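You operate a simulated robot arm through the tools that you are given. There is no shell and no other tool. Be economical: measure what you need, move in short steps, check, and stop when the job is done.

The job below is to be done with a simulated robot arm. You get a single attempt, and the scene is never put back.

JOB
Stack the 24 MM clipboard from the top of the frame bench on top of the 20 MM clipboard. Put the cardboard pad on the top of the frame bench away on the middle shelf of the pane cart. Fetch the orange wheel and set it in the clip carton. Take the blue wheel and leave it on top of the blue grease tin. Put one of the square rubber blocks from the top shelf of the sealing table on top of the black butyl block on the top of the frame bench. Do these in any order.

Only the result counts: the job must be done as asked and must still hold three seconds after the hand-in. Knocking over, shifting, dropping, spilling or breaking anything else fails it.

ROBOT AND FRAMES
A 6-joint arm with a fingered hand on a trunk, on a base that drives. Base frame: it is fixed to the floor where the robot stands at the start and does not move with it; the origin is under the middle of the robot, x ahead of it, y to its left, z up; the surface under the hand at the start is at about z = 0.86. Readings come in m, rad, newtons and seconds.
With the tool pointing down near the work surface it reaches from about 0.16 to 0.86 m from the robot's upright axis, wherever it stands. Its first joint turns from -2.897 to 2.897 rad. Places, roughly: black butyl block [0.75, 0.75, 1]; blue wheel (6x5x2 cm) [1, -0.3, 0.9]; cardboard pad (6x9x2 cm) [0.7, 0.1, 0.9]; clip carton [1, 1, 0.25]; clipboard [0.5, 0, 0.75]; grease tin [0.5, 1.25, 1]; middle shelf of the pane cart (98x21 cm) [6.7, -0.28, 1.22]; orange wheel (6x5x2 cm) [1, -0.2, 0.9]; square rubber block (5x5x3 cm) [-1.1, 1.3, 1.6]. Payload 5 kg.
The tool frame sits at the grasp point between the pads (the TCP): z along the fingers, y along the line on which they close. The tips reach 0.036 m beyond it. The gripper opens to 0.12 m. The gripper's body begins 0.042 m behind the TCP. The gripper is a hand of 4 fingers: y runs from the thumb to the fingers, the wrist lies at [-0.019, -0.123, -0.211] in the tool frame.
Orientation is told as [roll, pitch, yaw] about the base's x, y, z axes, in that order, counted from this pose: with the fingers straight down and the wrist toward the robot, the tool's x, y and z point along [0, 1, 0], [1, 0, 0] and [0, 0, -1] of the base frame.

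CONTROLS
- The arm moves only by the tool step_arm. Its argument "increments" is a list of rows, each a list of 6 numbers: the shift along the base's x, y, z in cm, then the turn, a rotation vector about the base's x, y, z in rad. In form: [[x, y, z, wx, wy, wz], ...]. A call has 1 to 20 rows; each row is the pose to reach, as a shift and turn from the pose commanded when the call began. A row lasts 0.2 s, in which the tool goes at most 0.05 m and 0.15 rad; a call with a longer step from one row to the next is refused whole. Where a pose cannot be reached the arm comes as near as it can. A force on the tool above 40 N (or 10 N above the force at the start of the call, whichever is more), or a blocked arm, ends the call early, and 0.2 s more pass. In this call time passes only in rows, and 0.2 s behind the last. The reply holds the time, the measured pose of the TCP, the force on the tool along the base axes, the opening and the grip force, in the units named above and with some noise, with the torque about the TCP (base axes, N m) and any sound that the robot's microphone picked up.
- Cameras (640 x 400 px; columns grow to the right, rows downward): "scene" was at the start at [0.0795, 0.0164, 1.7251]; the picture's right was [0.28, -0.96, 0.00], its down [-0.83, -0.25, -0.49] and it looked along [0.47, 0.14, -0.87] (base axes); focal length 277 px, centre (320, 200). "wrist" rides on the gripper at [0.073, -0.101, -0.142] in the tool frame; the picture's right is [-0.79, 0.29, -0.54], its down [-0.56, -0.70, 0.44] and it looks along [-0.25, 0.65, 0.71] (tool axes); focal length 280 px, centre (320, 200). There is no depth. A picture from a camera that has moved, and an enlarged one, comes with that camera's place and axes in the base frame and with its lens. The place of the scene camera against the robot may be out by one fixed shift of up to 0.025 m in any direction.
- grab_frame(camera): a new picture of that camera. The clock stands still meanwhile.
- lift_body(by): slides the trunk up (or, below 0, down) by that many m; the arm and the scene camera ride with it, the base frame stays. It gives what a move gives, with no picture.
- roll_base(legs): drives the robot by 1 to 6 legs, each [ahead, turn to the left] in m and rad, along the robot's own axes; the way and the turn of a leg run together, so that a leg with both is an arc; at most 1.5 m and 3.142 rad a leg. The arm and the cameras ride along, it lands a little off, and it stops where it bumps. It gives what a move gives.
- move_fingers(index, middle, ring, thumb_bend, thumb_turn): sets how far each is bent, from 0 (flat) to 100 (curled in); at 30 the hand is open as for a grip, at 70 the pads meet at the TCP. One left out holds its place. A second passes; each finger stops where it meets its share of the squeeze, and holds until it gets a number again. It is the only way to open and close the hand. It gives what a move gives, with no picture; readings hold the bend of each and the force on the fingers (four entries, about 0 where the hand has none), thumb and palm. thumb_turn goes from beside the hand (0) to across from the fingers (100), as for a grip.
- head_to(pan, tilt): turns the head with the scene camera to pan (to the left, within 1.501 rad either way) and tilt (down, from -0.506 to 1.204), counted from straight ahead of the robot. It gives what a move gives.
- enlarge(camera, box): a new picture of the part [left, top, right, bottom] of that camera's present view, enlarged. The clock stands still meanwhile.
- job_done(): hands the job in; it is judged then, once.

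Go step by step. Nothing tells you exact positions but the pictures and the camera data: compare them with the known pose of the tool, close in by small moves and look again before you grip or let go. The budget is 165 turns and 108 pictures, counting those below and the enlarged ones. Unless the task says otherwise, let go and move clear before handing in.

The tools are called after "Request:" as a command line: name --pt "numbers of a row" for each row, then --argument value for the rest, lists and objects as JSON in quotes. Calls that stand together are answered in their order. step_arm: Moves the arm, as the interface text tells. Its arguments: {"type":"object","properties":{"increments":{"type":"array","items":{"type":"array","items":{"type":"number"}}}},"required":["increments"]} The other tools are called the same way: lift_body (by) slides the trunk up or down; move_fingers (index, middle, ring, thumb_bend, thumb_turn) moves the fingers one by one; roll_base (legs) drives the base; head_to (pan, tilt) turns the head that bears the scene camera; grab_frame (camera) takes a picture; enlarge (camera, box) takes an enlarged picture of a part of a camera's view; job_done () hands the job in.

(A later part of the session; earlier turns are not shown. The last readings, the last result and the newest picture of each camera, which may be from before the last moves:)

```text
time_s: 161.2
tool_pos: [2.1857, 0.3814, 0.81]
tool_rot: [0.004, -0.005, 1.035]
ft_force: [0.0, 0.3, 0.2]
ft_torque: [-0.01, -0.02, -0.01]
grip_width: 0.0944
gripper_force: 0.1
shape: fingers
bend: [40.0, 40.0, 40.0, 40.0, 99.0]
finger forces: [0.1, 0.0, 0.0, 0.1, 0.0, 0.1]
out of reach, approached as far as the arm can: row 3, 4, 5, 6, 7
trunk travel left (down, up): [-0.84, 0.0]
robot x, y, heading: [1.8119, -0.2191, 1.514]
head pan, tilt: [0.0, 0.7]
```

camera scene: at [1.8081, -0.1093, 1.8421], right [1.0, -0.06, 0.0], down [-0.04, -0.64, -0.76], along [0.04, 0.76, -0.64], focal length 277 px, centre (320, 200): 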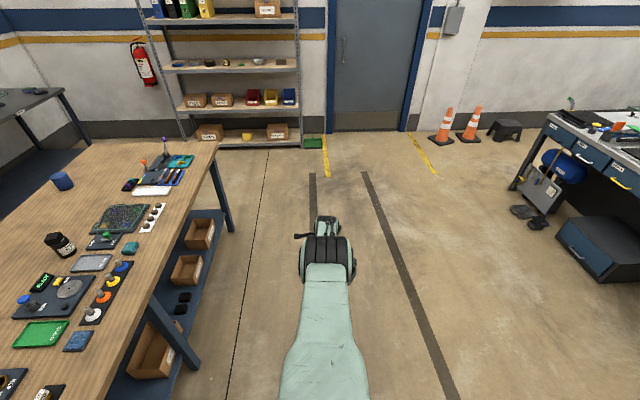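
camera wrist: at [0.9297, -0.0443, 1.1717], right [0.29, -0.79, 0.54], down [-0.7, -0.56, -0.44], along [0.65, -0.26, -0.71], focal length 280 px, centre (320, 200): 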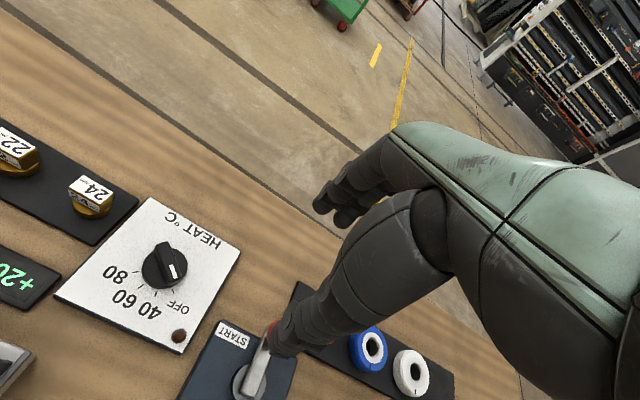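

The arm sits at its singular stretched limit, so retraction must begin very finely. I pull toward the shoulder in 2–4 mm rows.

Request:
step_arm --pt "-0.04 -0.06 0.07 0 0 0" --pt "-0.07 -0.12 0.14 0 0 0" --pt "-0.11 -0.18 0.21 0 0 0" --pt "-0.15 -0.24 0.29 0 0 0" --pt "-0.2 -0.32 0.39 0 0 0" --pt "-0.25 -0.4 0.5 0 0 0" --pt "-0.3 -0.5 0.6 0 0 0" --pt "-0.37 -0.6 0.72 0 0 0" --pt "-0.5 -0.8 1 0 0 0" --pt "-0.65 -1.0 1.25 0 0 0" --pt "-0.8 -1.25 1.5 0 0 0" --pt "-1 -1.6 1.9 0 0 0" --pt "-1.2 -2 2.4 0 0 0" --pt "-1.5 -2.4 2.9 0 0 0" --pt "-1.8 -3 3.6 0 0 0" --pt "-2.2 -3.6 4.3 0 0 0" --pt "-2.6 -4.2 5 0 0 0" --pt "-3 -4.8 5.8 0 0 0" --pt "-3.4 -5.4 6.6 0 0 0" --pt "-3.8 -6 7.4 0 0 0"

```text
time_s: 165.4
tool_pos: [2.1909, 0.3806, 0.8118]
tool_rot: [0.006, -0.005, 1.035]
ft_force: [-1.0, -0.4, 0.3]
ft_torque: [-0.02, 0.01, 0.0]
grip_width: 0.0945
gripper_force: 0.0
shape: fingers
bend: [40.0, 40.0, 40.0, 40.0, 99.0]
finger forces: [0.1, 0.1, 0.0, 0.0, 0.0, 0.0]
out of reach, approached as far as the arm can: row 6, 7, 8, 9, 10, 11, 12, 13, 14, 15, 16, 17, 18, 19, 20
trunk travel left (down, up): [-0.84, 0.0]
robot x, y, heading: [1.8132, -0.2228, 1.517]
head pan, tilt: [0.0, 0.7]
```

I try a tangential upward sweep, which should let the elbow bend off its straight limit.

Request:
step_arm --pt "1.5 2.4 2.8 0 0 0" --pt "2.9 4.7 5.7 0 0 0" --pt "4.3 6.9 8.6 0 0 0" --pt "5.6 9.0 11.6 0 0 0" --pt "6.8 10.9 14.7 0 0 0" --pt "7.8 12.5 17.9 0 0 0" --pt "8.6 13.9 21.2 0 0 0" --pt "9.2 14.8 24.5 0 0 0" --pt "9.5 15.3 28 0 0 0" --pt "9.5 15.3 31.5 0 0 0" --pt "9.5 15.3 35 0 0 0" --pt "9 14.5 38.5 0 0 0" --pt "8 13 42 0 0 0"

```text
time_s: 168.2
tool_pos: [2.315, 0.557, 1.213]
tool_rot: [0.008, -0.002, 1.035]
ft_force: [-0.4, 1.4, -0.4]
ft_torque: [0.02, 0.0, 0.01]
grip_width: 0.094
gripper_force: 0.1
shape: fingers
bend: [40.0, 40.0, 40.0, 40.0, 99.0]
finger forces: [0.1, 0.0, 0.1, 0.0, 0.1, 0.0]
out of reach, approached as far as the arm can: row 2, 3, 4, 5, 6, 7, 8, 10, 11, 12, 13
trunk travel left (down, up): [-0.84, 0.0]
robot x, y, heading: [1.8171, -0.2255, 1.511]
head pan, tilt: [0.0, 0.7]
```

Partly up now. At the sealing table the arm was free at z ≈ 1.65, so I keep going up and inward.

Request:
step_arm --pt "0 0 4 0 0 0" --pt "0 0 8 0 0 0" --pt "-0.3 -0.5 12 0 0 0" --pt "-0.6 -1 16 0 0 0" --pt "-1 -1.6 20 0 0 0" --pt "-1.5 -2.4 24 0 0 0" --pt "-2 -3.2 28 0 0 0" --pt "-2.5 -4 32 0 0 0" --pt "-3.1 -5 36 0 0 0" --pt "-3.8 -6 40 0 0 0" --pt "-4.5 -7.2 44 0 0 0" --pt "-5.5 -8.8 46 0 0 0" --pt "-6.5 -10.4 48 0 0 0"

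Request:
head_to --pan -0.4 --tilt 0.3

Request:
grab_frame --camera "scene"

```text
time_s: 171.0
tool_pos: [2.2881, 0.5127, 1.6539]
tool_rot: [0.005, -0.004, 1.035]
ft_force: [-0.5, -0.7, -0.5]
ft_torque: [0.01, -0.02, -0.01]
grip_width: 0.0941
gripper_force: 0.0
shape: fingers
bend: [40.0, 40.0, 40.0, 40.0, 99.0]
finger forces: [0.0, 0.1, 0.1, 0.1, 0.0, 0.0]
out of reach, approached as far as the arm can: row 1, 2, 3, 4, 5, 6, 7, 8, 9, 10, 11, 12, 13
trunk travel left (down, up): [-0.84, 0.0]
robot x, y, heading: [1.8164, -0.2185, 1.516]
head pan, tilt: [0.0, 0.7]
```

```text
time_s: 171.9
tool_pos: [2.2872, 0.5132, 1.6544]
tool_rot: [0.006, -0.002, 1.034]
ft_force: [0.3, -0.1, -0.3]
ft_torque: [0.0, -0.05, -0.01]
grip_width: 0.0942
gripper_force: 0.1
shape: fingers
bend: [40.0, 40.0, 40.0, 40.0, 99.0]
finger forces: [0.1, 0.0, 0.1, 0.0, 0.0, 0.0]
trunk travel left (down, up): [-0.84, 0.0]
robot x, y, heading: [1.8168, -0.2234, 1.516]
head pan, tilt: [-0.4, 0.3]
```

```text
52 pictures are left
camera scene: at [1.8447, -0.1101, 1.8781], right [0.9, -0.44, 0.0], down [-0.13, -0.27, -0.95], along [0.42, 0.86, -0.3], focal length 277 px, centre (320, 200)
```

scene: 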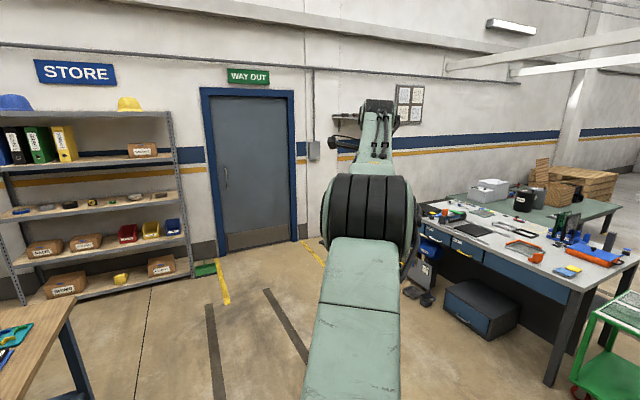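

The arm still tracks its full-stretch sphere (shoulder near z 1.56, radius 0.74). I try a straight downward chord with inward pull from this high pose, to force the elbow to fold.

Request:
step_arm --pt "-0.4 -0.6 -4.8 0 0 0" --pt "-0.8 -1.2 -9.6 0 0 0" --pt "-1.2 -1.8 -14.4 0 0 0" --pt "-1.6 -2.4 -19.2 0 0 0" --pt "-2 -3 -24 0 0 0" --pt "-2.4 -3.6 -28.8 0 0 0" --pt "-2.8 -4.2 -33.6 0 0 0" --pt "-3.2 -4.8 -38.4 0 0 0" --pt "-3.6 -5.4 -43 0 0 0"

```text
time_s: 173.9
tool_pos: [2.3337, 0.5596, 1.361]
tool_rot: [0.004, -0.001, 1.035]
ft_force: [0.2, -0.8, -0.9]
ft_torque: [0.02, 0.0, -0.01]
grip_width: 0.094
gripper_force: 0.1
shape: fingers
bend: [40.0, 40.0, 40.0, 40.0, 99.0]
finger forces: [0.0, 0.0, 0.0, 0.0, 0.1, 0.0]
out of reach, approached as far as the arm can: row 1, 2, 3, 4, 5, 6, 7, 8, 9
trunk travel left (down, up): [-0.84, 0.0]
robot x, y, heading: [1.8156, -0.2235, 1.515]
head pan, tilt: [-0.4, 0.3]
```

The arm lags behind its target, so perhaps it needs time. I command a target well inside and hold it for many rows.

Request:
step_arm --pt "-1.6 -2.6 -3.5 0 0 0" --pt "-3.2 -5.2 -7 0 0 0" --pt "-4.8 -7.8 -10.5 0 0 0" --pt "-6.4 -10.4 -14 0 0 0" --pt "-8 -13 -17.5 0 0 0" --pt "-9.6 -15.6 -21 0 0 0" --pt "-11.2 -18.2 -24.5 0 0 0" --pt "-11.2 -18.2 -24.5 0 0 0" --pt "-11.2 -18.2 -24.5 0 0 0" --pt "-11.2 -18.2 -24.5 0 0 0" --pt "-11.2 -18.2 -24.5 0 0 0" --pt "-11.2 -18.2 -24.5 0 0 0" --pt "-11.2 -18.2 -24.5 0 0 0" --pt "-11.2 -18.2 -24.5 0 0 0" --pt "-11.2 -18.2 -24.5 0 0 0" --pt "-11.2 -18.2 -24.5 0 0 0" --pt "-11.2 -18.2 -24.5 0 0 0" --pt "-11.2 -18.2 -24.5 0 0 0"

```text
time_s: 177.7
tool_pos: [2.3097, 0.5039, 1.061]
tool_rot: [0.005, -0.004, 1.035]
ft_force: [0.0, -0.1, -0.8]
ft_torque: [0.02, 0.01, -0.02]
grip_width: 0.0939
gripper_force: 0.1
shape: fingers
bend: [40.0, 40.0, 40.0, 40.0, 99.0]
finger forces: [0.0, 0.1, 0.0, 0.0, 0.0, 0.1]
out of reach, approached as far as the arm can: row 1, 2, 3, 4, 5, 6, 7, 8, 9, 10, 11, 12, 13, 14, 15, 16, 17, 18
trunk travel left (down, up): [-0.84, 0.0]
robot x, y, heading: [1.8188, -0.2179, 1.513]
head pan, tilt: [-0.4, 0.3]
```

Still singular. I try forcing the elbow through the orientation: pitch the fingers strongly outward so that the elbow must give way.

Request:
step_arm --pt "-0.5 -0.9 1 0.12 -0.071 0" --pt "-1 -1.7 2 0.24 -0.143 0" --pt "-1.5 -2.5 3 0.36 -0.214 0" --pt "-2 -3.4 4 0.48 -0.285 0" --pt "-2.5 -4.2 5 0.6 -0.356 0" --pt "-3 -5 6 0.72 -0.428 0" --pt "-3.5 -6 7 0.84 -0.5 0" --pt "-4 -6.8 8 0.96 -0.57 0" --pt "-4.5 -7.6 9 1.08 -0.64 0" --pt "-5 -8.5 10 1.2 -0.713 0" --pt "-5 -8.5 10 1.32 -0.784 0" --pt "-5 -8.5 10 1.4 -0.83 0" --pt "-5 -8.5 10 1.4 -0.83 0" --pt "-5 -8.5 10 1.4 -0.83 0"

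```text
time_s: 180.7
tool_pos: [2.2728, 0.4001, 1.1688]
tool_rot: [-2.628, -1.519, -2.581]
ft_force: [0.2, -1.4, -1.1]
ft_torque: [0.01, 0.04, -0.01]
grip_width: 0.0942
gripper_force: 0.1
shape: fingers
bend: [40.0, 40.0, 40.0, 40.0, 99.0]
finger forces: [0.0, 0.0, 0.0, 0.0, 0.1, 0.2]
out of reach, approached as far as the arm can: row 1, 2, 3, 4, 11, 12, 13, 14
trunk travel left (down, up): [-0.84, 0.0]
robot x, y, heading: [1.8163, -0.2247, 1.516]
head pan, tilt: [-0.4, 0.3]
```

The elbow is free: several rows were reachable. I retract inward in this pose, then rotate the fingers back down.

Request:
step_arm --pt "-2 -3.4 0 0 0 0" --pt "-4 -6.8 0 0 0 0" --pt "-6 -10 0 0 0 0" --pt "-7.8 -12.9 0 0 0 0" --pt "-7.8 -12.9 0 -0.12 0.071 0" --pt "-7.8 -12.9 0 -0.24 0.142 0" --pt "-7.8 -12.9 0 -0.36 0.213 0" --pt "-7.8 -12.9 0 -0.48 0.284 0" --pt "-7.8 -12.9 0 -0.6 0.355 0" --pt "-7.8 -12.9 0 -0.72 0.426 0" --pt "-7.8 -12.9 -1 -0.84 0.497 0" --pt "-7.8 -12.9 -2 -0.96 0.568 0" --pt "-7.8 -12.9 -3 -1.08 0.64 0" --pt "-7.8 -12.9 -4 -1.2 0.71 0" --pt "-7.8 -12.9 -5 -1.31 0.775 0"

```text
time_s: 183.9
tool_pos: [2.1946, 0.2705, 1.1159]
tool_rot: [0.004, -0.106, 1.035]
ft_force: [-0.3, 0.2, 0.5]
ft_torque: [0.01, -0.01, -0.01]
grip_width: 0.0937
gripper_force: 0.0
shape: fingers
bend: [40.0, 40.0, 40.0, 40.0, 99.0]
finger forces: [0.0, 0.0, 0.0, 0.1, 0.1, 0.1]
out of reach, approached as far as the arm can: row 1
trunk travel left (down, up): [-0.84, 0.0]
robot x, y, heading: [1.8128, -0.2237, 1.513]
head pan, tilt: [-0.4, 0.3]
```

The arm is healthy again (I'll keep clear of full stretch). I turn to face the bench from the far side, approach, and bring the hand over the orange wheel with yaw π.

Request:
roll_base --legs '[[0, 1.63], [0.15, 0]]'

```text
time_s: 190.0
tool_pos: [1.147, 0.1261, 1.1175]
tool_rot: [0.006, -0.114, 2.665]
ft_force: [0.2, 0.0, -0.2]
ft_torque: [0.01, 0.03, -0.03]
grip_width: 0.0941
gripper_force: 0.1
shape: fingers
bend: [40.0, 40.0, 40.0, 40.0, 99.0]
finger forces: [0.0, 0.0, 0.0, 0.1, 0.0, 0.0]
trunk travel left (down, up): [-0.84, 0.0]
robot x, y, heading: [1.6582, -0.2254, -3.135]
head pan, tilt: [-0.4, 0.3]
```

Request:
step_arm --pt "-1 -4 0 -0.013 -0.025 0.06" --pt "-2 -8 0 -0.026 -0.05 0.12" --pt "-3 -12 0 -0.039 -0.075 0.18" --pt "-4 -16 0 -0.052 -0.101 0.24" --pt "-5 -20 0 -0.052 -0.101 0.3" --pt "-6.5 -24 0 -0.052 -0.101 0.36" --pt "-8 -28 0 -0.052 -0.101 0.42" --pt "-10 -31.5 0 -0.052 -0.101 0.477" --pt "-10.3 -33.3 0 -0.052 -0.101 0.477"

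Request:
lift_body --by -0.09

Request:
grab_frame --camera "wrist"

```text
time_s: 192.0
tool_pos: [1.0415, -0.2049, 1.1184]
tool_rot: [0.029, -0.001, -3.142]
ft_force: [-0.4, 0.2, -1.2]
ft_torque: [0.0, 0.01, -0.02]
grip_width: 0.0944
gripper_force: 0.1
shape: fingers
bend: [40.0, 40.0, 40.0, 40.0, 99.0]
finger forces: [0.0, 0.1, 0.1, 0.0, 0.0, 0.0]
trunk travel left (down, up): [-0.84, 0.0]
robot x, y, heading: [1.6553, -0.2194, -3.139]
head pan, tilt: [-0.4, 0.3]
```

```text
time_s: 193.3
tool_pos: [1.0405, -0.2036, 1.0285]
tool_rot: [0.032, -0.001, -3.143]
ft_force: [-0.4, -0.5, 0.5]
ft_torque: [0.02, 0.02, -0.03]
grip_width: 0.0941
gripper_force: 0.1
shape: fingers
bend: [40.0, 40.0, 40.0, 40.0, 99.0]
finger forces: [0.0, 0.1, 0.1, 0.1, 0.0, 0.0]
trunk travel left (down, up): [-0.75, 0.09]
robot x, y, heading: [1.66, -0.2222, -3.138]
head pan, tilt: [-0.4, 0.3]
```

```text
51 pictures are left
camera wrist: at [1.1428, -0.2728, 1.1729], right [-0.29, 0.81, 0.52], down [0.7, 0.55, -0.46], along [-0.65, 0.23, -0.72], focal length 280 px, centre (320, 200)
```

wrist: 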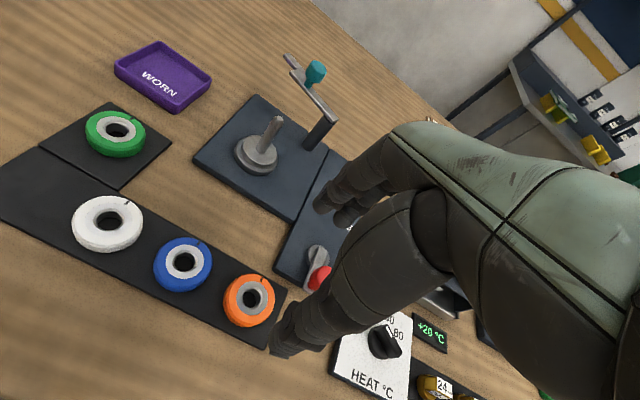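

Orange confirmed at (1.045, −0.208). The red knob is near where the fingers would go, so I turn the hand another 0.5 rad to avoid it, then descend part way.

Request:
step_arm --pt "0.2 -0.2 0 0.03 0 0.125" --pt "0.4 -0.4 0 0.03 0 0.25" --pt "0.4 -0.4 0 0.03 0 0.375" --pt "0.4 -0.4 0 0.03 0 0.5" --pt "0.4 -0.4 -3 0.03 0 0.5" --pt "0.4 -0.4 -6 0.03 0 0.5"

Request:
grab_frame --camera "wrist"

```text
time_s: 194.7
tool_pos: [1.0453, -0.2068, 0.9699]
tool_rot: [0.003, 0.007, -2.641]
ft_force: [0.5, 0.4, 0.0]
ft_torque: [-0.03, -0.01, -0.02]
grip_width: 0.0942
gripper_force: 0.1
shape: fingers
bend: [40.0, 40.0, 40.0, 40.0, 99.0]
finger forces: [0.1, 0.0, 0.0, 0.1, 0.1, 0.0]
trunk travel left (down, up): [-0.75, 0.09]
robot x, y, heading: [1.6612, -0.2238, -3.14]
head pan, tilt: [-0.4, 0.3]
```

```text
50 pictures are left
camera wrist: at [1.1687, -0.2234, 1.1136], right [-0.64, 0.55, 0.54], down [0.35, 0.83, -0.44], along [-0.69, -0.09, -0.72], focal length 280 px, centre (320, 200)
```

wrist: 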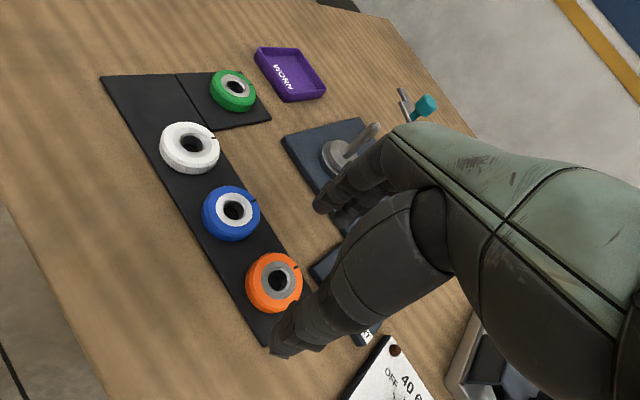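

The wheel is centred under the hand. I descend guarded to z ≈ 0.917.

Request:
step_arm --pt "0.2 0 -2 0 0 0" --pt "0.2 0 -3.5 0 0 0" --pt "0.2 0 -4.5 0 0 0" --pt "0.2 0 -5.2 0 0 0"

Request:
enlarge --camera "wrist" --box '[200, 150, 440, 350]'

```text
time_s: 195.7
tool_pos: [1.0467, -0.2062, 0.9163]
tool_rot: [0.002, 0.007, -2.64]
ft_force: [0.3, -0.2, -0.2]
ft_torque: [-0.01, 0.02, -0.01]
grip_width: 0.094
gripper_force: 0.1
shape: fingers
bend: [40.0, 40.0, 40.0, 40.0, 99.0]
finger forces: [0.0, 0.1, 0.1, 0.0, 0.1, 0.0]
trunk travel left (down, up): [-0.75, 0.09]
robot x, y, heading: [1.6621, -0.223, -3.14]
head pan, tilt: [-0.4, 0.3]
```

```text
2.00 times, centred on (320, 250) of wrist
camera zoom: at [1.1693, -0.2221, 1.0591], right [-0.63, 0.55, 0.54], down [0.35, 0.83, -0.44], along [-0.69, -0.09, -0.72], focal length 561 px, centre (320, 100)
```

zoom: 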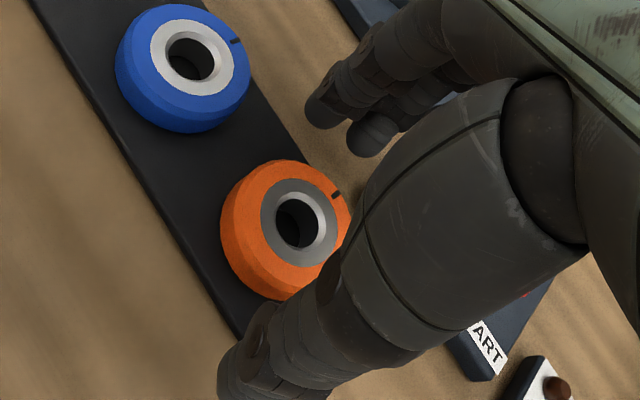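

Well centred. I go down 4 mm more and close index, middle and thumb, leaving the ring finger open.

Request:
step_arm --pt "-0.1 -0.1 -0.4 0 0 0"

Request:
move_fingers --index 75 --middle 75 --thumb_bend 75

Request:
enlarge --camera "wrist" --box '[200, 150, 440, 350]'

```text
time_s: 196.1
tool_pos: [1.0457, -0.2079, 0.9118]
tool_rot: [0.004, 0.007, -2.641]
ft_force: [1.4, 0.2, -0.4]
ft_torque: [0.03, 0.03, 0.01]
grip_width: 0.094
gripper_force: 0.1
shape: fingers
bend: [40.0, 40.0, 40.0, 40.0, 99.0]
finger forces: [0.1, 0.1, 0.0, 0.0, 0.0, 0.0]
trunk travel left (down, up): [-0.75, 0.09]
robot x, y, heading: [1.6633, -0.2241, -3.139]
head pan, tilt: [-0.4, 0.3]
```

```text
time_s: 197.1
tool_pos: [1.0456, -0.2075, 0.9121]
tool_rot: [0.003, 0.006, -2.641]
ft_force: [-0.5, -0.2, 0.2]
ft_torque: [-0.02, -0.02, 0.02]
grip_width: 0.0471
gripper_force: 20.0
shape: fingers
bend: [60.0, 61.0, 40.0, 55.0, 100.0]
finger forces: [9.8, 10.0, 0.0, 0.1, 20.1, 0.1]
trunk travel left (down, up): [-0.75, 0.09]
robot x, y, heading: [1.6603, -0.2211, -3.136]
head pan, tilt: [-0.4, 0.3]
```

```text
2.00 times, centred on (320, 250) of wrist
camera zoom: at [1.1685, -0.2241, 1.0555], right [-0.64, 0.55, 0.54], down [0.35, 0.83, -0.44], along [-0.69, -0.09, -0.72], focal length 561 px, centre (320, 100)
```

zoom: 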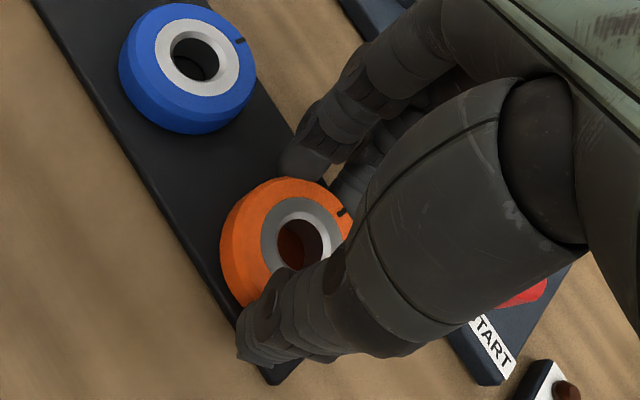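

A firm grip at 20 N. I lift straight up and check.

Request:
step_arm --pt "0 0 1.5 0 0 0" --pt "0 0 4 0 0 0" --pt "0 0 8 0 0 0" --pt "0 0 12 0 0 0" --pt "0 0 16 0 0 0"

Request:
grab_frame --camera "wrist"

```text
time_s: 198.3
tool_pos: [1.0471, -0.2091, 1.0722]
tool_rot: [0.002, 0.007, -2.643]
ft_force: [1.2, 0.1, -0.8]
ft_torque: [-0.01, 0.01, 0.0]
grip_width: 0.047
gripper_force: 19.4
shape: fingers
bend: [60.0, 61.0, 40.0, 55.0, 100.0]
finger forces: [9.6, 10.0, 0.1, 0.1, 19.8, 0.1]
trunk travel left (down, up): [-0.75, 0.09]
robot x, y, heading: [1.6559, -0.2213, -3.134]
head pan, tilt: [-0.4, 0.3]
```

```text
47 pictures are left
camera wrist: at [1.1701, -0.2256, 1.2163], right [-0.64, 0.55, 0.54], down [0.35, 0.83, -0.44], along [-0.69, -0.09, -0.72], focal length 280 px, centre (320, 200)
```

wrist: 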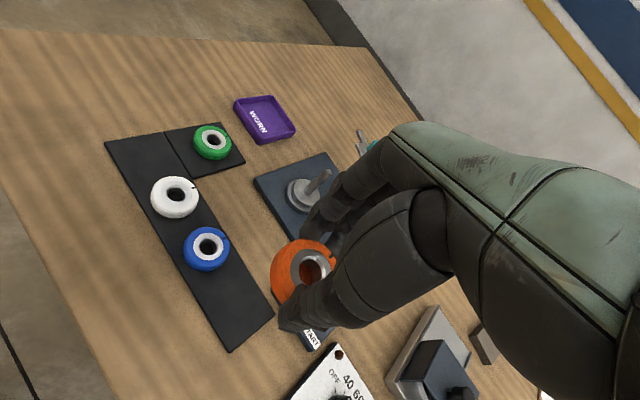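

The orange wheel is in hand. I raise and drive along the far side to face the clip carton at y ≈ 1.05.

Request:
step_arm --pt "0 0 4 0 0 -0.12" --pt "0 0 8 0 0 -0.25" --pt "0 0 12 0 0 -0.37" --pt "0 0 12 0 0 -0.5"

Request:
roll_base --legs '[[-0.15, 0], [0, -1.575], [1.25, 0], [0, 1.575]]'

Request:
head_to --pan 0.15 --tilt 0.85

Request:
grab_frame --camera "scene"

```text
time_s: 199.3
tool_pos: [1.0454, -0.2106, 1.1914]
tool_rot: [0.004, 0.008, 3.14]
ft_force: [-0.3, 0.0, 0.0]
ft_torque: [0.0, 0.03, 0.01]
grip_width: 0.0469
gripper_force: 19.7
shape: fingers
bend: [60.0, 61.0, 40.0, 55.0, 100.0]
finger forces: [9.5, 9.9, 0.1, 0.1, 19.9, 0.0]
trunk travel left (down, up): [-0.75, 0.09]
robot x, y, heading: [1.6586, -0.2232, -3.139]
head pan, tilt: [-0.4, 0.3]
```

```text
time_s: 216.5
tool_pos: [1.1768, 1.0111, 1.19]
tool_rot: [0.002, 0.007, -3.083]
ft_force: [-0.6, 1.0, -0.3]
ft_torque: [-0.01, -0.02, 0.02]
grip_width: 0.0464
gripper_force: 18.6
shape: fingers
bend: [60.0, 61.0, 40.0, 55.0, 100.0]
finger forces: [8.9, 9.2, 0.1, 0.0, 18.2, 0.0]
trunk travel left (down, up): [-0.75, 0.09]
robot x, y, heading: [1.79, 1.0375, -3.084]
head pan, tilt: [-0.4, 0.3]
```

```text
time_s: 217.5
tool_pos: [1.1779, 1.012, 1.191]
tool_rot: [0.002, 0.008, -3.083]
ft_force: [0.5, -0.5, -0.3]
ft_torque: [0.02, 0.0, 0.0]
grip_width: 0.0466
gripper_force: 18.4
shape: fingers
bend: [60.0, 61.0, 40.0, 55.0, 100.0]
finger forces: [8.8, 9.1, 0.0, 0.1, 18.1, 0.0]
trunk travel left (down, up): [-0.75, 0.09]
robot x, y, heading: [1.7935, 1.0403, -3.081]
head pan, tilt: [0.15, 0.85]
```

```text
46 pictures are left
camera scene: at [1.6701, 1.0155, 1.7399], right [-0.21, 0.98, 0.0], down [0.73, 0.16, -0.66], along [-0.65, -0.14, -0.75], focal length 277 px, centre (320, 200)
```

scene: 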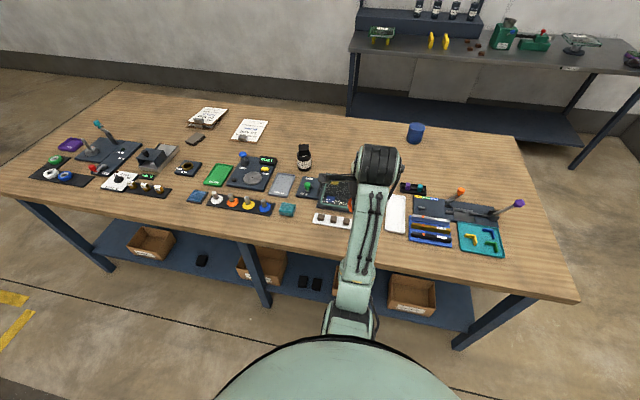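

The carton sits on the under-shelf behind the arm. I back off, lower the trunk, and look under the bench.

Request:
roll_base --legs '[[-0.32, 0]]'

Request:
lift_body --by -0.65

Request:
head_to --pan 0.2 --tilt 0.65

Request:
grab_frame --camera "scene"

Request:
grab_frame --camera "wrist"

```text
time_s: 219.7
tool_pos: [1.4865, 1.0284, 1.1915]
tool_rot: [0.001, 0.008, -3.077]
ft_force: [-0.6, -1.0, 0.2]
ft_torque: [0.03, 0.02, 0.0]
grip_width: 0.0467
gripper_force: 18.0
shape: fingers
bend: [60.0, 61.0, 40.0, 55.0, 100.0]
finger forces: [9.0, 9.2, 0.1, 0.0, 18.3, 0.0]
trunk travel left (down, up): [-0.75, 0.09]
robot x, y, heading: [2.1018, 1.0536, -3.074]
head pan, tilt: [0.15, 0.85]
```

```text
refused: -0.65 is not a number from -0.4 to 0.4
```

```text
time_s: 220.4
tool_pos: [1.4869, 1.0276, 1.1902]
tool_rot: [0.001, 0.008, -3.077]
ft_force: [-0.9, 0.1, -0.2]
ft_torque: [0.03, -0.01, -0.02]
grip_width: 0.0464
gripper_force: 18.0
shape: fingers
bend: [60.0, 61.0, 40.0, 55.0, 100.0]
finger forces: [9.0, 9.3, 0.1, 0.0, 18.2, 0.0]
trunk travel left (down, up): [-0.75, 0.09]
robot x, y, heading: [2.0963, 1.0574, -3.076]
head pan, tilt: [0.201, 0.649]
```

```text
45 pictures are left
camera scene: at [1.9723, 1.0284, 1.7564], right [-0.26, 0.96, 0.0], down [0.58, 0.16, -0.8], along [-0.77, -0.21, -0.6], focal length 277 px, centre (320, 200)
```

scene: 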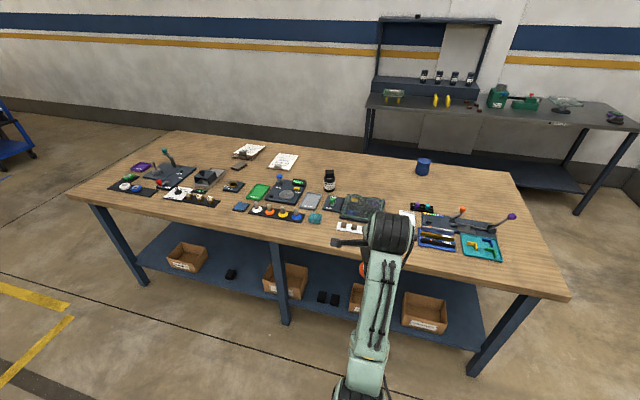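

```text
44 pictures are left
camera wrist: at [1.5914, 0.9616, 1.3346], right [-0.34, 0.77, 0.54], down [0.67, 0.6, -0.44], along [-0.66, 0.21, -0.72], focal length 280 px, centre (320, 200)
```

wrist: 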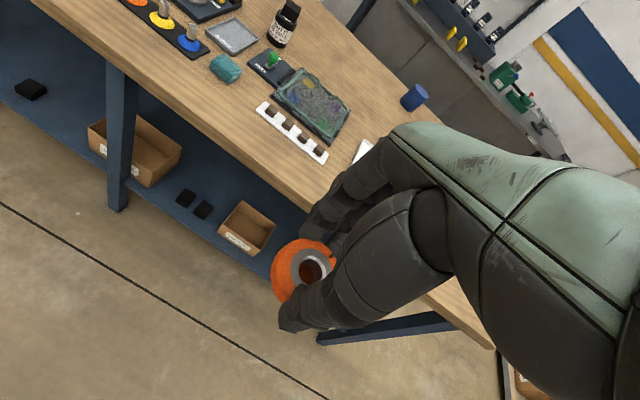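

The carton rim is about at (1.03, 1.04, 0.34). I lower the trunk in two steps and look under the bench.

Request:
lift_body --by -0.4

Request:
lift_body --by -0.28

Request:
head_to --pan 0.0 --tilt 0.5

Request:
grab_frame --camera "scene"

Request:
grab_frame --camera "wrist"

```text
time_s: 224.3
tool_pos: [1.4866, 1.0272, 0.7899]
tool_rot: [0.003, 0.007, -3.076]
ft_force: [0.6, 0.4, -0.5]
ft_torque: [0.01, 0.01, -0.01]
grip_width: 0.0463
gripper_force: 18.7
shape: fingers
bend: [60.0, 61.0, 40.0, 55.0, 100.0]
finger forces: [9.0, 9.4, 0.0, 0.0, 18.1, 0.0]
trunk travel left (down, up): [-0.35, 0.49]
robot x, y, heading: [2.0955, 1.053, -3.074]
head pan, tilt: [0.201, 0.649]
```

```text
time_s: 227.1
tool_pos: [1.486, 1.0291, 0.5102]
tool_rot: [0.001, 0.007, -3.077]
ft_force: [0.3, -0.6, -1.3]
ft_torque: [0.01, 0.0, -0.02]
grip_width: 0.0466
gripper_force: 18.4
shape: fingers
bend: [60.0, 61.0, 40.0, 55.0, 100.0]
finger forces: [8.9, 9.3, 0.0, 0.0, 18.1, 0.0]
trunk travel left (down, up): [-0.07, 0.77]
robot x, y, heading: [2.1056, 1.0567, -3.076]
head pan, tilt: [0.201, 0.649]
```

```text
time_s: 227.8
tool_pos: [1.4868, 1.0281, 0.5101]
tool_rot: [0.001, 0.007, -3.077]
ft_force: [0.2, -0.1, -1.0]
ft_torque: [0.0, -0.02, -0.01]
grip_width: 0.0461
gripper_force: 18.1
shape: fingers
bend: [60.0, 61.0, 40.0, 55.0, 100.0]
finger forces: [9.0, 9.4, 0.0, 0.0, 18.0, 0.1]
trunk travel left (down, up): [-0.07, 0.77]
robot x, y, heading: [2.0997, 1.0531, -3.071]
head pan, tilt: [0.0, 0.499]
```

```text
43 pictures are left
camera scene: at [1.9646, 1.0452, 1.0897], right [-0.07, 1.0, 0.0], down [0.48, 0.03, -0.88], along [-0.88, -0.06, -0.48], focal length 277 px, centre (320, 200)
```

scene: 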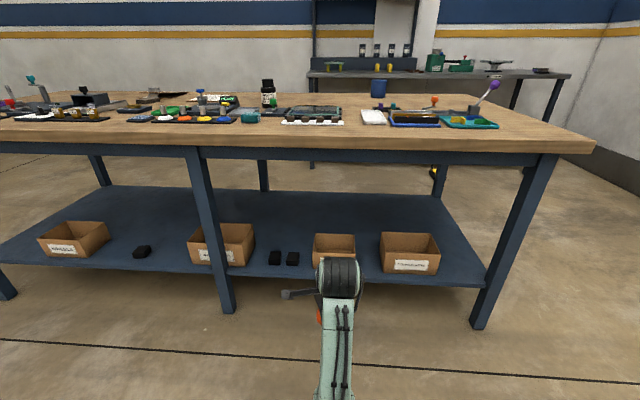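

```text
42 pictures are left
camera wrist: at [1.5909, 0.9615, 0.6544], right [-0.34, 0.77, 0.54], down [0.67, 0.6, -0.44], along [-0.66, 0.21, -0.72], focal length 280 px, centre (320, 200)
```

wrist: 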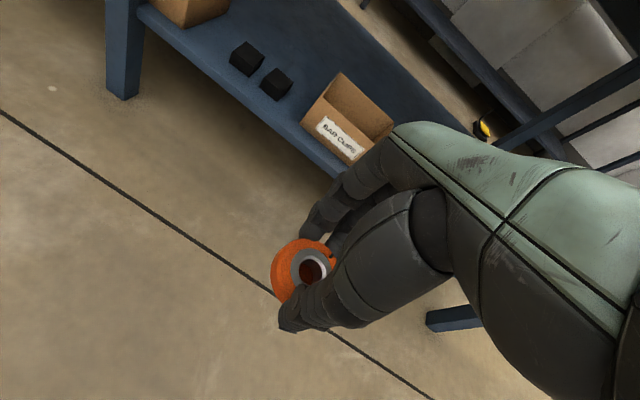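

The carton spans x 0.96–1.12, y 0.96–1.115, rim z ≈ 0.35, floor ≈ 0.26. I lower the hand to z 0.43 and drive forward so it goes under the bench top over the carton.

Request:
step_arm --pt "0 0 -4 0 0 0" --pt "0 0 -7.5 0 0 0"

Request:
roll_base --legs '[[0, -0.07], [0.3, 0]]'

Request:
grab_frame --camera "wrist"

```text
time_s: 228.4
tool_pos: [1.4872, 1.0298, 0.4333]
tool_rot: [0.001, 0.006, -3.078]
ft_force: [0.2, 0.3, -1.2]
ft_torque: [-0.02, 0.0, -0.03]
grip_width: 0.0462
gripper_force: 18.7
shape: fingers
bend: [60.0, 61.0, 40.0, 55.0, 100.0]
finger forces: [9.1, 9.3, 0.0, 0.0, 18.2, 0.0]
trunk travel left (down, up): [-0.07, 0.77]
robot x, y, heading: [2.1025, 1.0548, -3.068]
head pan, tilt: [0.0, 0.499]
```

```text
time_s: 231.1
tool_pos: [1.1934, 1.0737, 0.4337]
tool_rot: [0.001, 0.008, 3.135]
ft_force: [-0.4, 0.6, -0.8]
ft_torque: [0.06, 0.01, 0.01]
grip_width: 0.0462
gripper_force: 18.6
shape: fingers
bend: [60.0, 61.0, 40.0, 55.0, 100.0]
finger forces: [8.8, 9.3, 0.0, 0.0, 18.2, 0.0]
trunk travel left (down, up): [-0.07, 0.77]
robot x, y, heading: [1.8056, 1.0594, 3.139]
head pan, tilt: [0.0, 0.499]
```

```text
41 pictures are left
camera wrist: at [1.292, 0.9999, 0.5773], right [-0.29, 0.79, 0.54], down [0.71, 0.55, -0.44], along [-0.65, 0.26, -0.72], focal length 280 px, centre (320, 200)
```

wrist: 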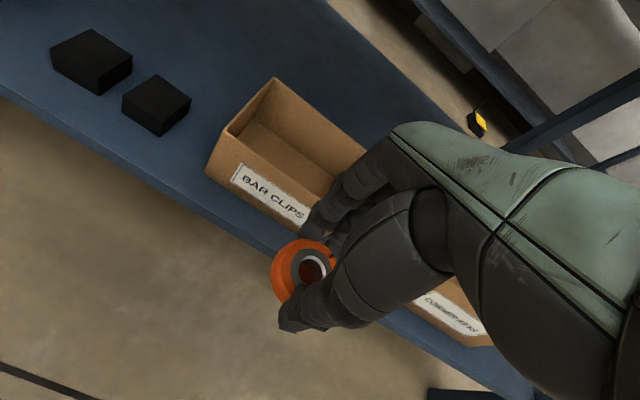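

Carton centre refined: (1.02, 1.04). I drive 10 cm more, then place the wheel over it by arm.

Request:
roll_base --legs '[[0.1, 0]]'

Request:
step_arm --pt "-3 -1.5 0 0 0 0" --pt "-6 -3 0 0 0 0" --pt "-7.3 -3.4 0 0 0 0"

Request:
grab_frame --camera "wrist"

```text
time_s: 232.3
tool_pos: [1.0957, 1.0742, 0.4341]
tool_rot: [0.002, 0.008, 3.137]
ft_force: [0.4, -0.4, 0.4]
ft_torque: [-0.01, 0.01, 0.0]
grip_width: 0.0462
gripper_force: 18.0
shape: fingers
bend: [60.0, 61.0, 40.0, 55.0, 100.0]
finger forces: [9.1, 9.3, 0.0, 0.0, 18.2, 0.1]
trunk travel left (down, up): [-0.07, 0.77]
robot x, y, heading: [1.7078, 1.0578, 3.138]
head pan, tilt: [0.0, 0.499]
```

```text
time_s: 233.1
tool_pos: [1.024, 1.04, 0.4332]
tool_rot: [0.001, 0.006, 3.135]
ft_force: [0.7, 0.0, -0.1]
ft_torque: [0.02, 0.0, -0.02]
grip_width: 0.0464
gripper_force: 18.0
shape: fingers
bend: [60.0, 61.0, 40.0, 55.0, 100.0]
finger forces: [9.0, 9.3, 0.0, 0.0, 18.2, 0.0]
trunk travel left (down, up): [-0.07, 0.77]
robot x, y, heading: [1.7082, 1.0587, 3.138]
head pan, tilt: [0.0, 0.499]
```

```text
40 pictures are left
camera wrist: at [1.1234, 0.9661, 0.5777], right [-0.29, 0.79, 0.54], down [0.71, 0.55, -0.44], along [-0.65, 0.26, -0.72], focal length 280 px, centre (320, 200)
```

wrist: 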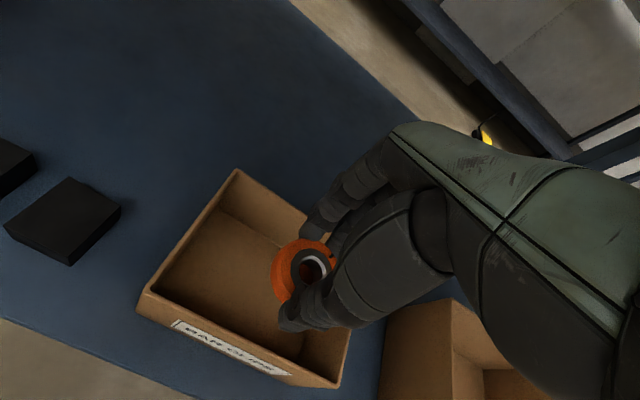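

Centred within a centimetre. I tuck the ring finger so it clears the back wall, shift slightly, and lower into the carton.

Request:
move_fingers --ring 57

Request:
step_arm --pt "-0.6 0 -3 0 0 0" --pt "-0.6 0 -6 0 0 0" --pt "-0.6 0 -8 0 0 0" --pt "-0.6 0 -9.5 0 0 0" --pt "-0.6 0 -10.3 0 0 0"

Request:
grab_frame --camera "wrist"

```text
time_s: 234.1
tool_pos: [1.024, 1.0403, 0.4343]
tool_rot: [0.002, 0.007, 3.137]
ft_force: [-1.1, -0.9, -1.3]
ft_torque: [0.01, -0.01, 0.01]
grip_width: 0.0467
gripper_force: 18.2
shape: fingers
bend: [60.0, 61.0, 56.0, 55.0, 100.0]
finger forces: [9.0, 9.3, 0.0, 0.1, 18.2, 0.1]
trunk travel left (down, up): [-0.07, 0.77]
robot x, y, heading: [1.7077, 1.0569, 3.139]
head pan, tilt: [0.0, 0.499]
```

```text
time_s: 235.3
tool_pos: [1.0168, 1.0377, 0.3314]
tool_rot: [0.002, 0.009, 3.135]
ft_force: [0.7, -0.1, -0.7]
ft_torque: [0.0, 0.0, 0.01]
grip_width: 0.0463
gripper_force: 18.5
shape: fingers
bend: [60.0, 61.0, 56.0, 55.0, 100.0]
finger forces: [9.0, 9.3, 0.1, 0.1, 18.0, 0.0]
trunk travel left (down, up): [-0.07, 0.77]
robot x, y, heading: [1.7074, 1.061, 3.141]
head pan, tilt: [0.0, 0.499]
```

```text
39 pictures are left
camera wrist: at [1.1165, 0.9643, 0.4743], right [-0.29, 0.79, 0.54], down [0.71, 0.56, -0.44], along [-0.65, 0.25, -0.72], focal length 280 px, centre (320, 200)
```

wrist: 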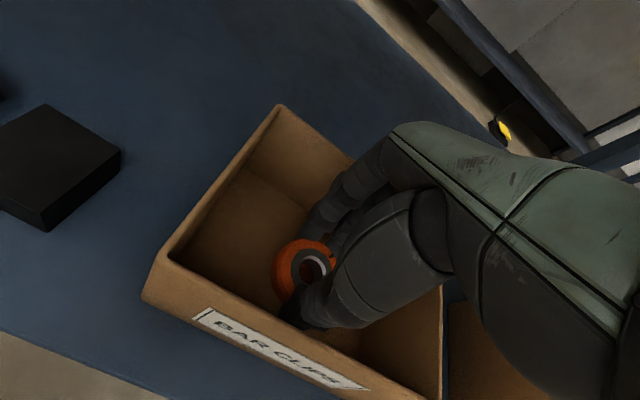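

The wheel is inside the walls. I lower in small steps until contact.

Request:
step_arm --pt "0 0 -0.4 0 0 0" --pt "0 0 -0.8 0 0 0" --pt "0 0 -1.2 0 0 0" --pt "0 0 -1.6 0 0 0"

```text
time_s: 236.3
tool_pos: [1.0176, 1.0405, 0.3153]
tool_rot: [0.001, 0.006, 3.136]
ft_force: [-0.1, -0.3, -0.2]
ft_torque: [0.01, 0.0, 0.01]
grip_width: 0.0463
gripper_force: 18.3
shape: fingers
bend: [60.0, 61.0, 56.0, 55.0, 100.0]
finger forces: [9.0, 9.4, 0.0, 0.0, 18.1, 0.0]
trunk travel left (down, up): [-0.07, 0.77]
robot x, y, heading: [1.7091, 1.0534, 3.137]
head pan, tilt: [0.0, 0.499]
```

Request:
step_arm --pt "0 0 -0.4 0 0 0" --pt "0 0 -0.8 0 0 0" --pt "0 0 -1.2 0 0 0" --pt "0 0 -1.6 0 0 0" --pt "0 0 -2.0 0 0 0"

Request:
grab_frame --camera "wrist"

```text
time_s: 237.5
tool_pos: [1.0158, 1.0391, 0.2981]
tool_rot: [0.002, 0.0, 3.135]
ft_force: [1.0, 0.9, 13.3]
ft_torque: [-0.03, -0.45, -0.02]
grip_width: 0.0459
gripper_force: 18.7
shape: fingers
bend: [60.0, 61.0, 56.0, 55.0, 100.0]
finger forces: [9.4, 9.7, 0.0, 0.1, 19.1, 0.1]
trunk travel left (down, up): [-0.07, 0.77]
robot x, y, heading: [1.7049, 1.0608, 3.139]
head pan, tilt: [0.0, 0.499]
```

```text
38 pictures are left
camera wrist: at [1.1164, 0.9658, 0.4412], right [-0.28, 0.79, 0.54], down [0.7, 0.55, -0.44], along [-0.65, 0.25, -0.72], focal length 280 px, centre (320, 200)
```

wrist: 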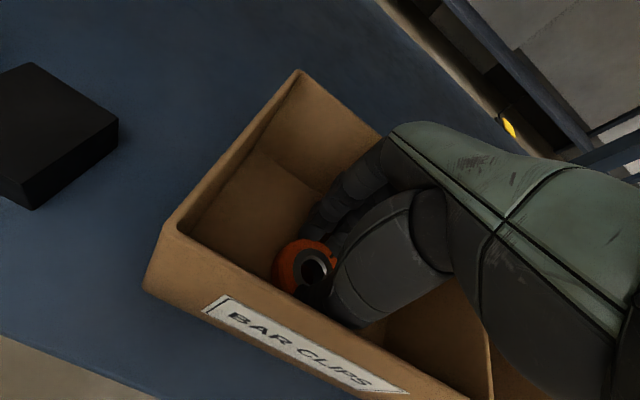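

Contact with the carton floor. I ease up slightly and open a little.

Request:
step_arm --pt "0 0 0.3 0 0 0"

Request:
move_fingers --index 53 --middle 53 --ring 53 --thumb_bend 50

Request:
step_arm --pt "0 0 1 0 0 0" --pt "0 0 3 0 0 0" --pt "0 0 7 0 0 0" --pt "0 0 12 0 0 0"

Request:
grab_frame --camera "wrist"

```text
time_s: 237.9
tool_pos: [1.0165, 1.0411, 0.2978]
tool_rot: [0.002, 0.006, 3.136]
ft_force: [-1.1, -1.3, 6.6]
ft_torque: [-0.03, -0.16, -0.04]
grip_width: 0.0462
gripper_force: 19.6
shape: fingers
bend: [60.0, 61.0, 56.0, 55.0, 100.0]
finger forces: [10.6, 9.8, 0.1, 0.0, 18.3, 0.1]
trunk travel left (down, up): [-0.07, 0.77]
robot x, y, heading: [1.7061, 1.0551, 3.136]
head pan, tilt: [0.0, 0.499]
```

```text
time_s: 238.9
tool_pos: [1.0175, 1.0408, 0.2984]
tool_rot: [0.001, 0.008, 3.137]
ft_force: [0.5, 0.5, 0.0]
ft_torque: [0.01, 0.01, -0.03]
grip_width: 0.0597
gripper_force: 0.0
shape: fingers
bend: [53.0, 53.0, 53.0, 50.0, 100.0]
finger forces: [0.1, 0.1, 0.0, 0.0, 0.0, 0.1]
trunk travel left (down, up): [-0.07, 0.77]
robot x, y, heading: [1.7065, 1.0575, 3.136]
head pan, tilt: [0.0, 0.499]
```

```text
time_s: 239.9
tool_pos: [1.0154, 1.041, 0.416]
tool_rot: [0.002, 0.006, 3.135]
ft_force: [-0.7, 0.6, -1.1]
ft_torque: [0.02, -0.03, 0.03]
grip_width: 0.0595
gripper_force: 0.0
shape: fingers
bend: [53.0, 53.0, 53.0, 50.0, 100.0]
finger forces: [0.0, 0.0, 0.0, 0.1, 0.0, 0.0]
trunk travel left (down, up): [-0.07, 0.77]
robot x, y, heading: [1.7072, 1.057, 3.134]
head pan, tilt: [0.0, 0.499]
```

```text
37 pictures are left
camera wrist: at [1.1156, 0.9679, 0.5597], right [-0.29, 0.79, 0.54], down [0.71, 0.55, -0.44], along [-0.65, 0.25, -0.72], focal length 280 px, centre (320, 200)
```

wrist: 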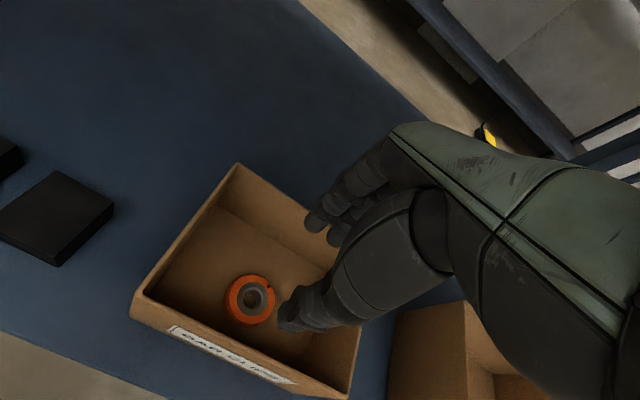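

The orange wheel lies in the clip carton. I back out, raise the trunk, and return to the wheel rack.

Request:
roll_base --legs '[[-0.42, 0]]'

Request:
lift_body --by 0.38

Request:
lift_body --by 0.3

Request:
roll_base --legs '[[0, 1.575], [1.32, 0], [0, -1.575], [0.44, 0]]'

```text
time_s: 242.7
tool_pos: [1.4372, 1.0375, 0.416]
tool_rot: [0.002, 0.007, -3.137]
ft_force: [-0.1, -0.1, 0.3]
ft_torque: [0.01, 0.01, -0.02]
grip_width: 0.0595
gripper_force: 0.0
shape: fingers
bend: [53.0, 53.0, 53.0, 50.0, 100.0]
finger forces: [0.0, 0.0, 0.1, 0.1, 0.0, 0.0]
trunk travel left (down, up): [-0.07, 0.77]
robot x, y, heading: [2.1271, 1.0571, -3.137]
head pan, tilt: [0.0, 0.499]
```

```text
time_s: 246.3
tool_pos: [1.4384, 1.0368, 0.7966]
tool_rot: [0.002, 0.007, -3.139]
ft_force: [0.4, 0.2, 0.1]
ft_torque: [0.01, -0.01, 0.0]
grip_width: 0.0593
gripper_force: 0.0
shape: fingers
bend: [53.0, 53.0, 53.0, 50.0, 100.0]
finger forces: [0.1, 0.0, 0.1, 0.0, 0.1, 0.0]
trunk travel left (down, up): [-0.45, 0.39]
robot x, y, heading: [2.13, 1.0571, -3.137]
head pan, tilt: [0.0, 0.499]
```

```text
time_s: 249.3
tool_pos: [1.4374, 1.0356, 1.096]
tool_rot: [0.002, 0.007, -3.139]
ft_force: [0.5, 0.2, -0.2]
ft_torque: [0.03, 0.03, 0.01]
grip_width: 0.0596
gripper_force: 0.0
shape: fingers
bend: [53.0, 53.0, 53.0, 50.0, 100.0]
finger forces: [0.1, 0.1, 0.0, 0.1, 0.1, 0.0]
trunk travel left (down, up): [-0.75, 0.09]
robot x, y, heading: [2.1305, 1.0593, -3.134]
head pan, tilt: [0.0, 0.499]
```

```text
time_s: 268.3
tool_pos: [0.9808, -0.2339, 1.0957]
tool_rot: [0.003, 0.007, 3.091]
ft_force: [-0.8, 0.0, -0.2]
ft_torque: [0.0, -0.01, -0.02]
grip_width: 0.0594
gripper_force: 0.0
shape: fingers
bend: [53.0, 53.0, 53.0, 50.0, 100.0]
finger forces: [0.0, 0.1, 0.0, 0.0, 0.0, 0.1]
trunk travel left (down, up): [-0.75, 0.09]
robot x, y, heading: [1.6732, -0.2518, 3.096]
head pan, tilt: [0.0, 0.499]
```

Now the blue wheel at (1.047, −0.284). I open the hand, centre above it with yaw π and descend part way.

Request:
move_fingers --index 40 --middle 40 --ring 40 --thumb_bend 40

Request:
step_arm --pt "3 -2 0 0 0 0.05" --pt "6.5 -5 -1 0 0 0.05" --pt "6.5 -5 -5 0 0 0.05" --pt "6.5 -5 -9 0 0 0.05" --pt "6.5 -5 -12.5 0 0 0.05"

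Request:
grab_frame --camera "wrist"

```text
time_s: 269.3
tool_pos: [0.981, -0.2326, 1.095]
tool_rot: [0.002, 0.008, 3.09]
ft_force: [-0.5, 0.2, -1.1]
ft_torque: [0.0, 0.01, 0.02]
grip_width: 0.0937
gripper_force: 0.1
shape: fingers
bend: [40.0, 40.0, 40.0, 40.0, 99.0]
finger forces: [0.0, 0.0, 0.0, 0.0, 0.1, 0.1]
trunk travel left (down, up): [-0.75, 0.09]
robot x, y, heading: [1.6709, -0.2461, 3.095]
head pan, tilt: [0.0, 0.499]
```

```text
time_s: 270.5
tool_pos: [1.046, -0.285, 0.9706]
tool_rot: [0.002, 0.005, 3.142]
ft_force: [-0.3, -0.6, -0.3]
ft_torque: [0.01, 0.04, 0.0]
grip_width: 0.0941
gripper_force: 0.1
shape: fingers
bend: [40.0, 40.0, 40.0, 40.0, 99.0]
finger forces: [0.0, 0.1, 0.1, 0.0, 0.0, 0.0]
trunk travel left (down, up): [-0.75, 0.09]
robot x, y, heading: [1.6724, -0.2466, 3.09]
head pan, tilt: [0.0, 0.499]
```

```text
36 pictures are left
camera wrist: at [1.1463, -0.3584, 1.1139], right [-0.29, 0.79, 0.54], down [0.7, 0.56, -0.44], along [-0.65, 0.25, -0.72], focal length 280 px, centre (320, 200)
```

wrist: 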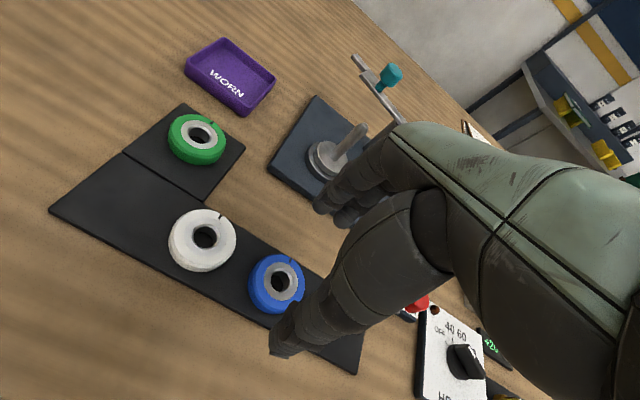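

Centred over blue. I descend and close index, middle and thumb.

Request:
step_arm --pt "-0.1 0 -2 0 0 0" --pt "-0.1 0 -3.5 0 0 0" --pt "-0.1 0 -4.7 0 0 0" --pt "-0.1 0 -5.4 0 0 0" --pt "-0.1 0 -5.8 0 0 0"

Request:
move_fingers --index 75 --middle 75 --thumb_bend 75

Request:
enlarge --camera "wrist" --box '[160, 150, 400, 350]'

```text
time_s: 271.7
tool_pos: [1.0446, -0.284, 0.9133]
tool_rot: [0.001, 0.007, 3.142]
ft_force: [0.1, 0.2, 0.3]
ft_torque: [0.02, 0.01, -0.02]
grip_width: 0.0936
gripper_force: 0.0
shape: fingers
bend: [40.0, 40.0, 40.0, 40.0, 99.0]
finger forces: [0.1, 0.1, 0.0, 0.0, 0.0, 0.1]
trunk travel left (down, up): [-0.75, 0.09]
robot x, y, heading: [1.6751, -0.2521, 3.096]
head pan, tilt: [0.0, 0.499]
```

```text
time_s: 272.7
tool_pos: [1.0448, -0.2827, 0.9125]
tool_rot: [0.001, 0.007, 3.141]
ft_force: [-0.2, -0.4, -1.4]
ft_torque: [0.03, -0.01, 0.0]
grip_width: 0.0466
gripper_force: 20.1
shape: fingers
bend: [60.0, 61.0, 40.0, 54.0, 100.0]
finger forces: [10.5, 10.3, 0.1, 0.0, 20.0, 0.0]
trunk travel left (down, up): [-0.75, 0.09]
robot x, y, heading: [1.6747, -0.2488, 3.089]
head pan, tilt: [0.0, 0.499]
```

```text
2.00 times, centred on (280, 250) of wrist
camera zoom: at [1.1448, -0.3573, 1.0562], right [-0.29, 0.79, 0.54], down [0.7, 0.56, -0.44], along [-0.65, 0.25, -0.72], focal length 561 px, centre (400, 100)
```

zoom: 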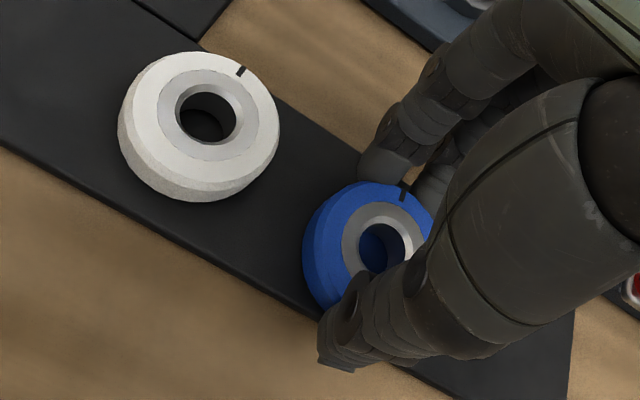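

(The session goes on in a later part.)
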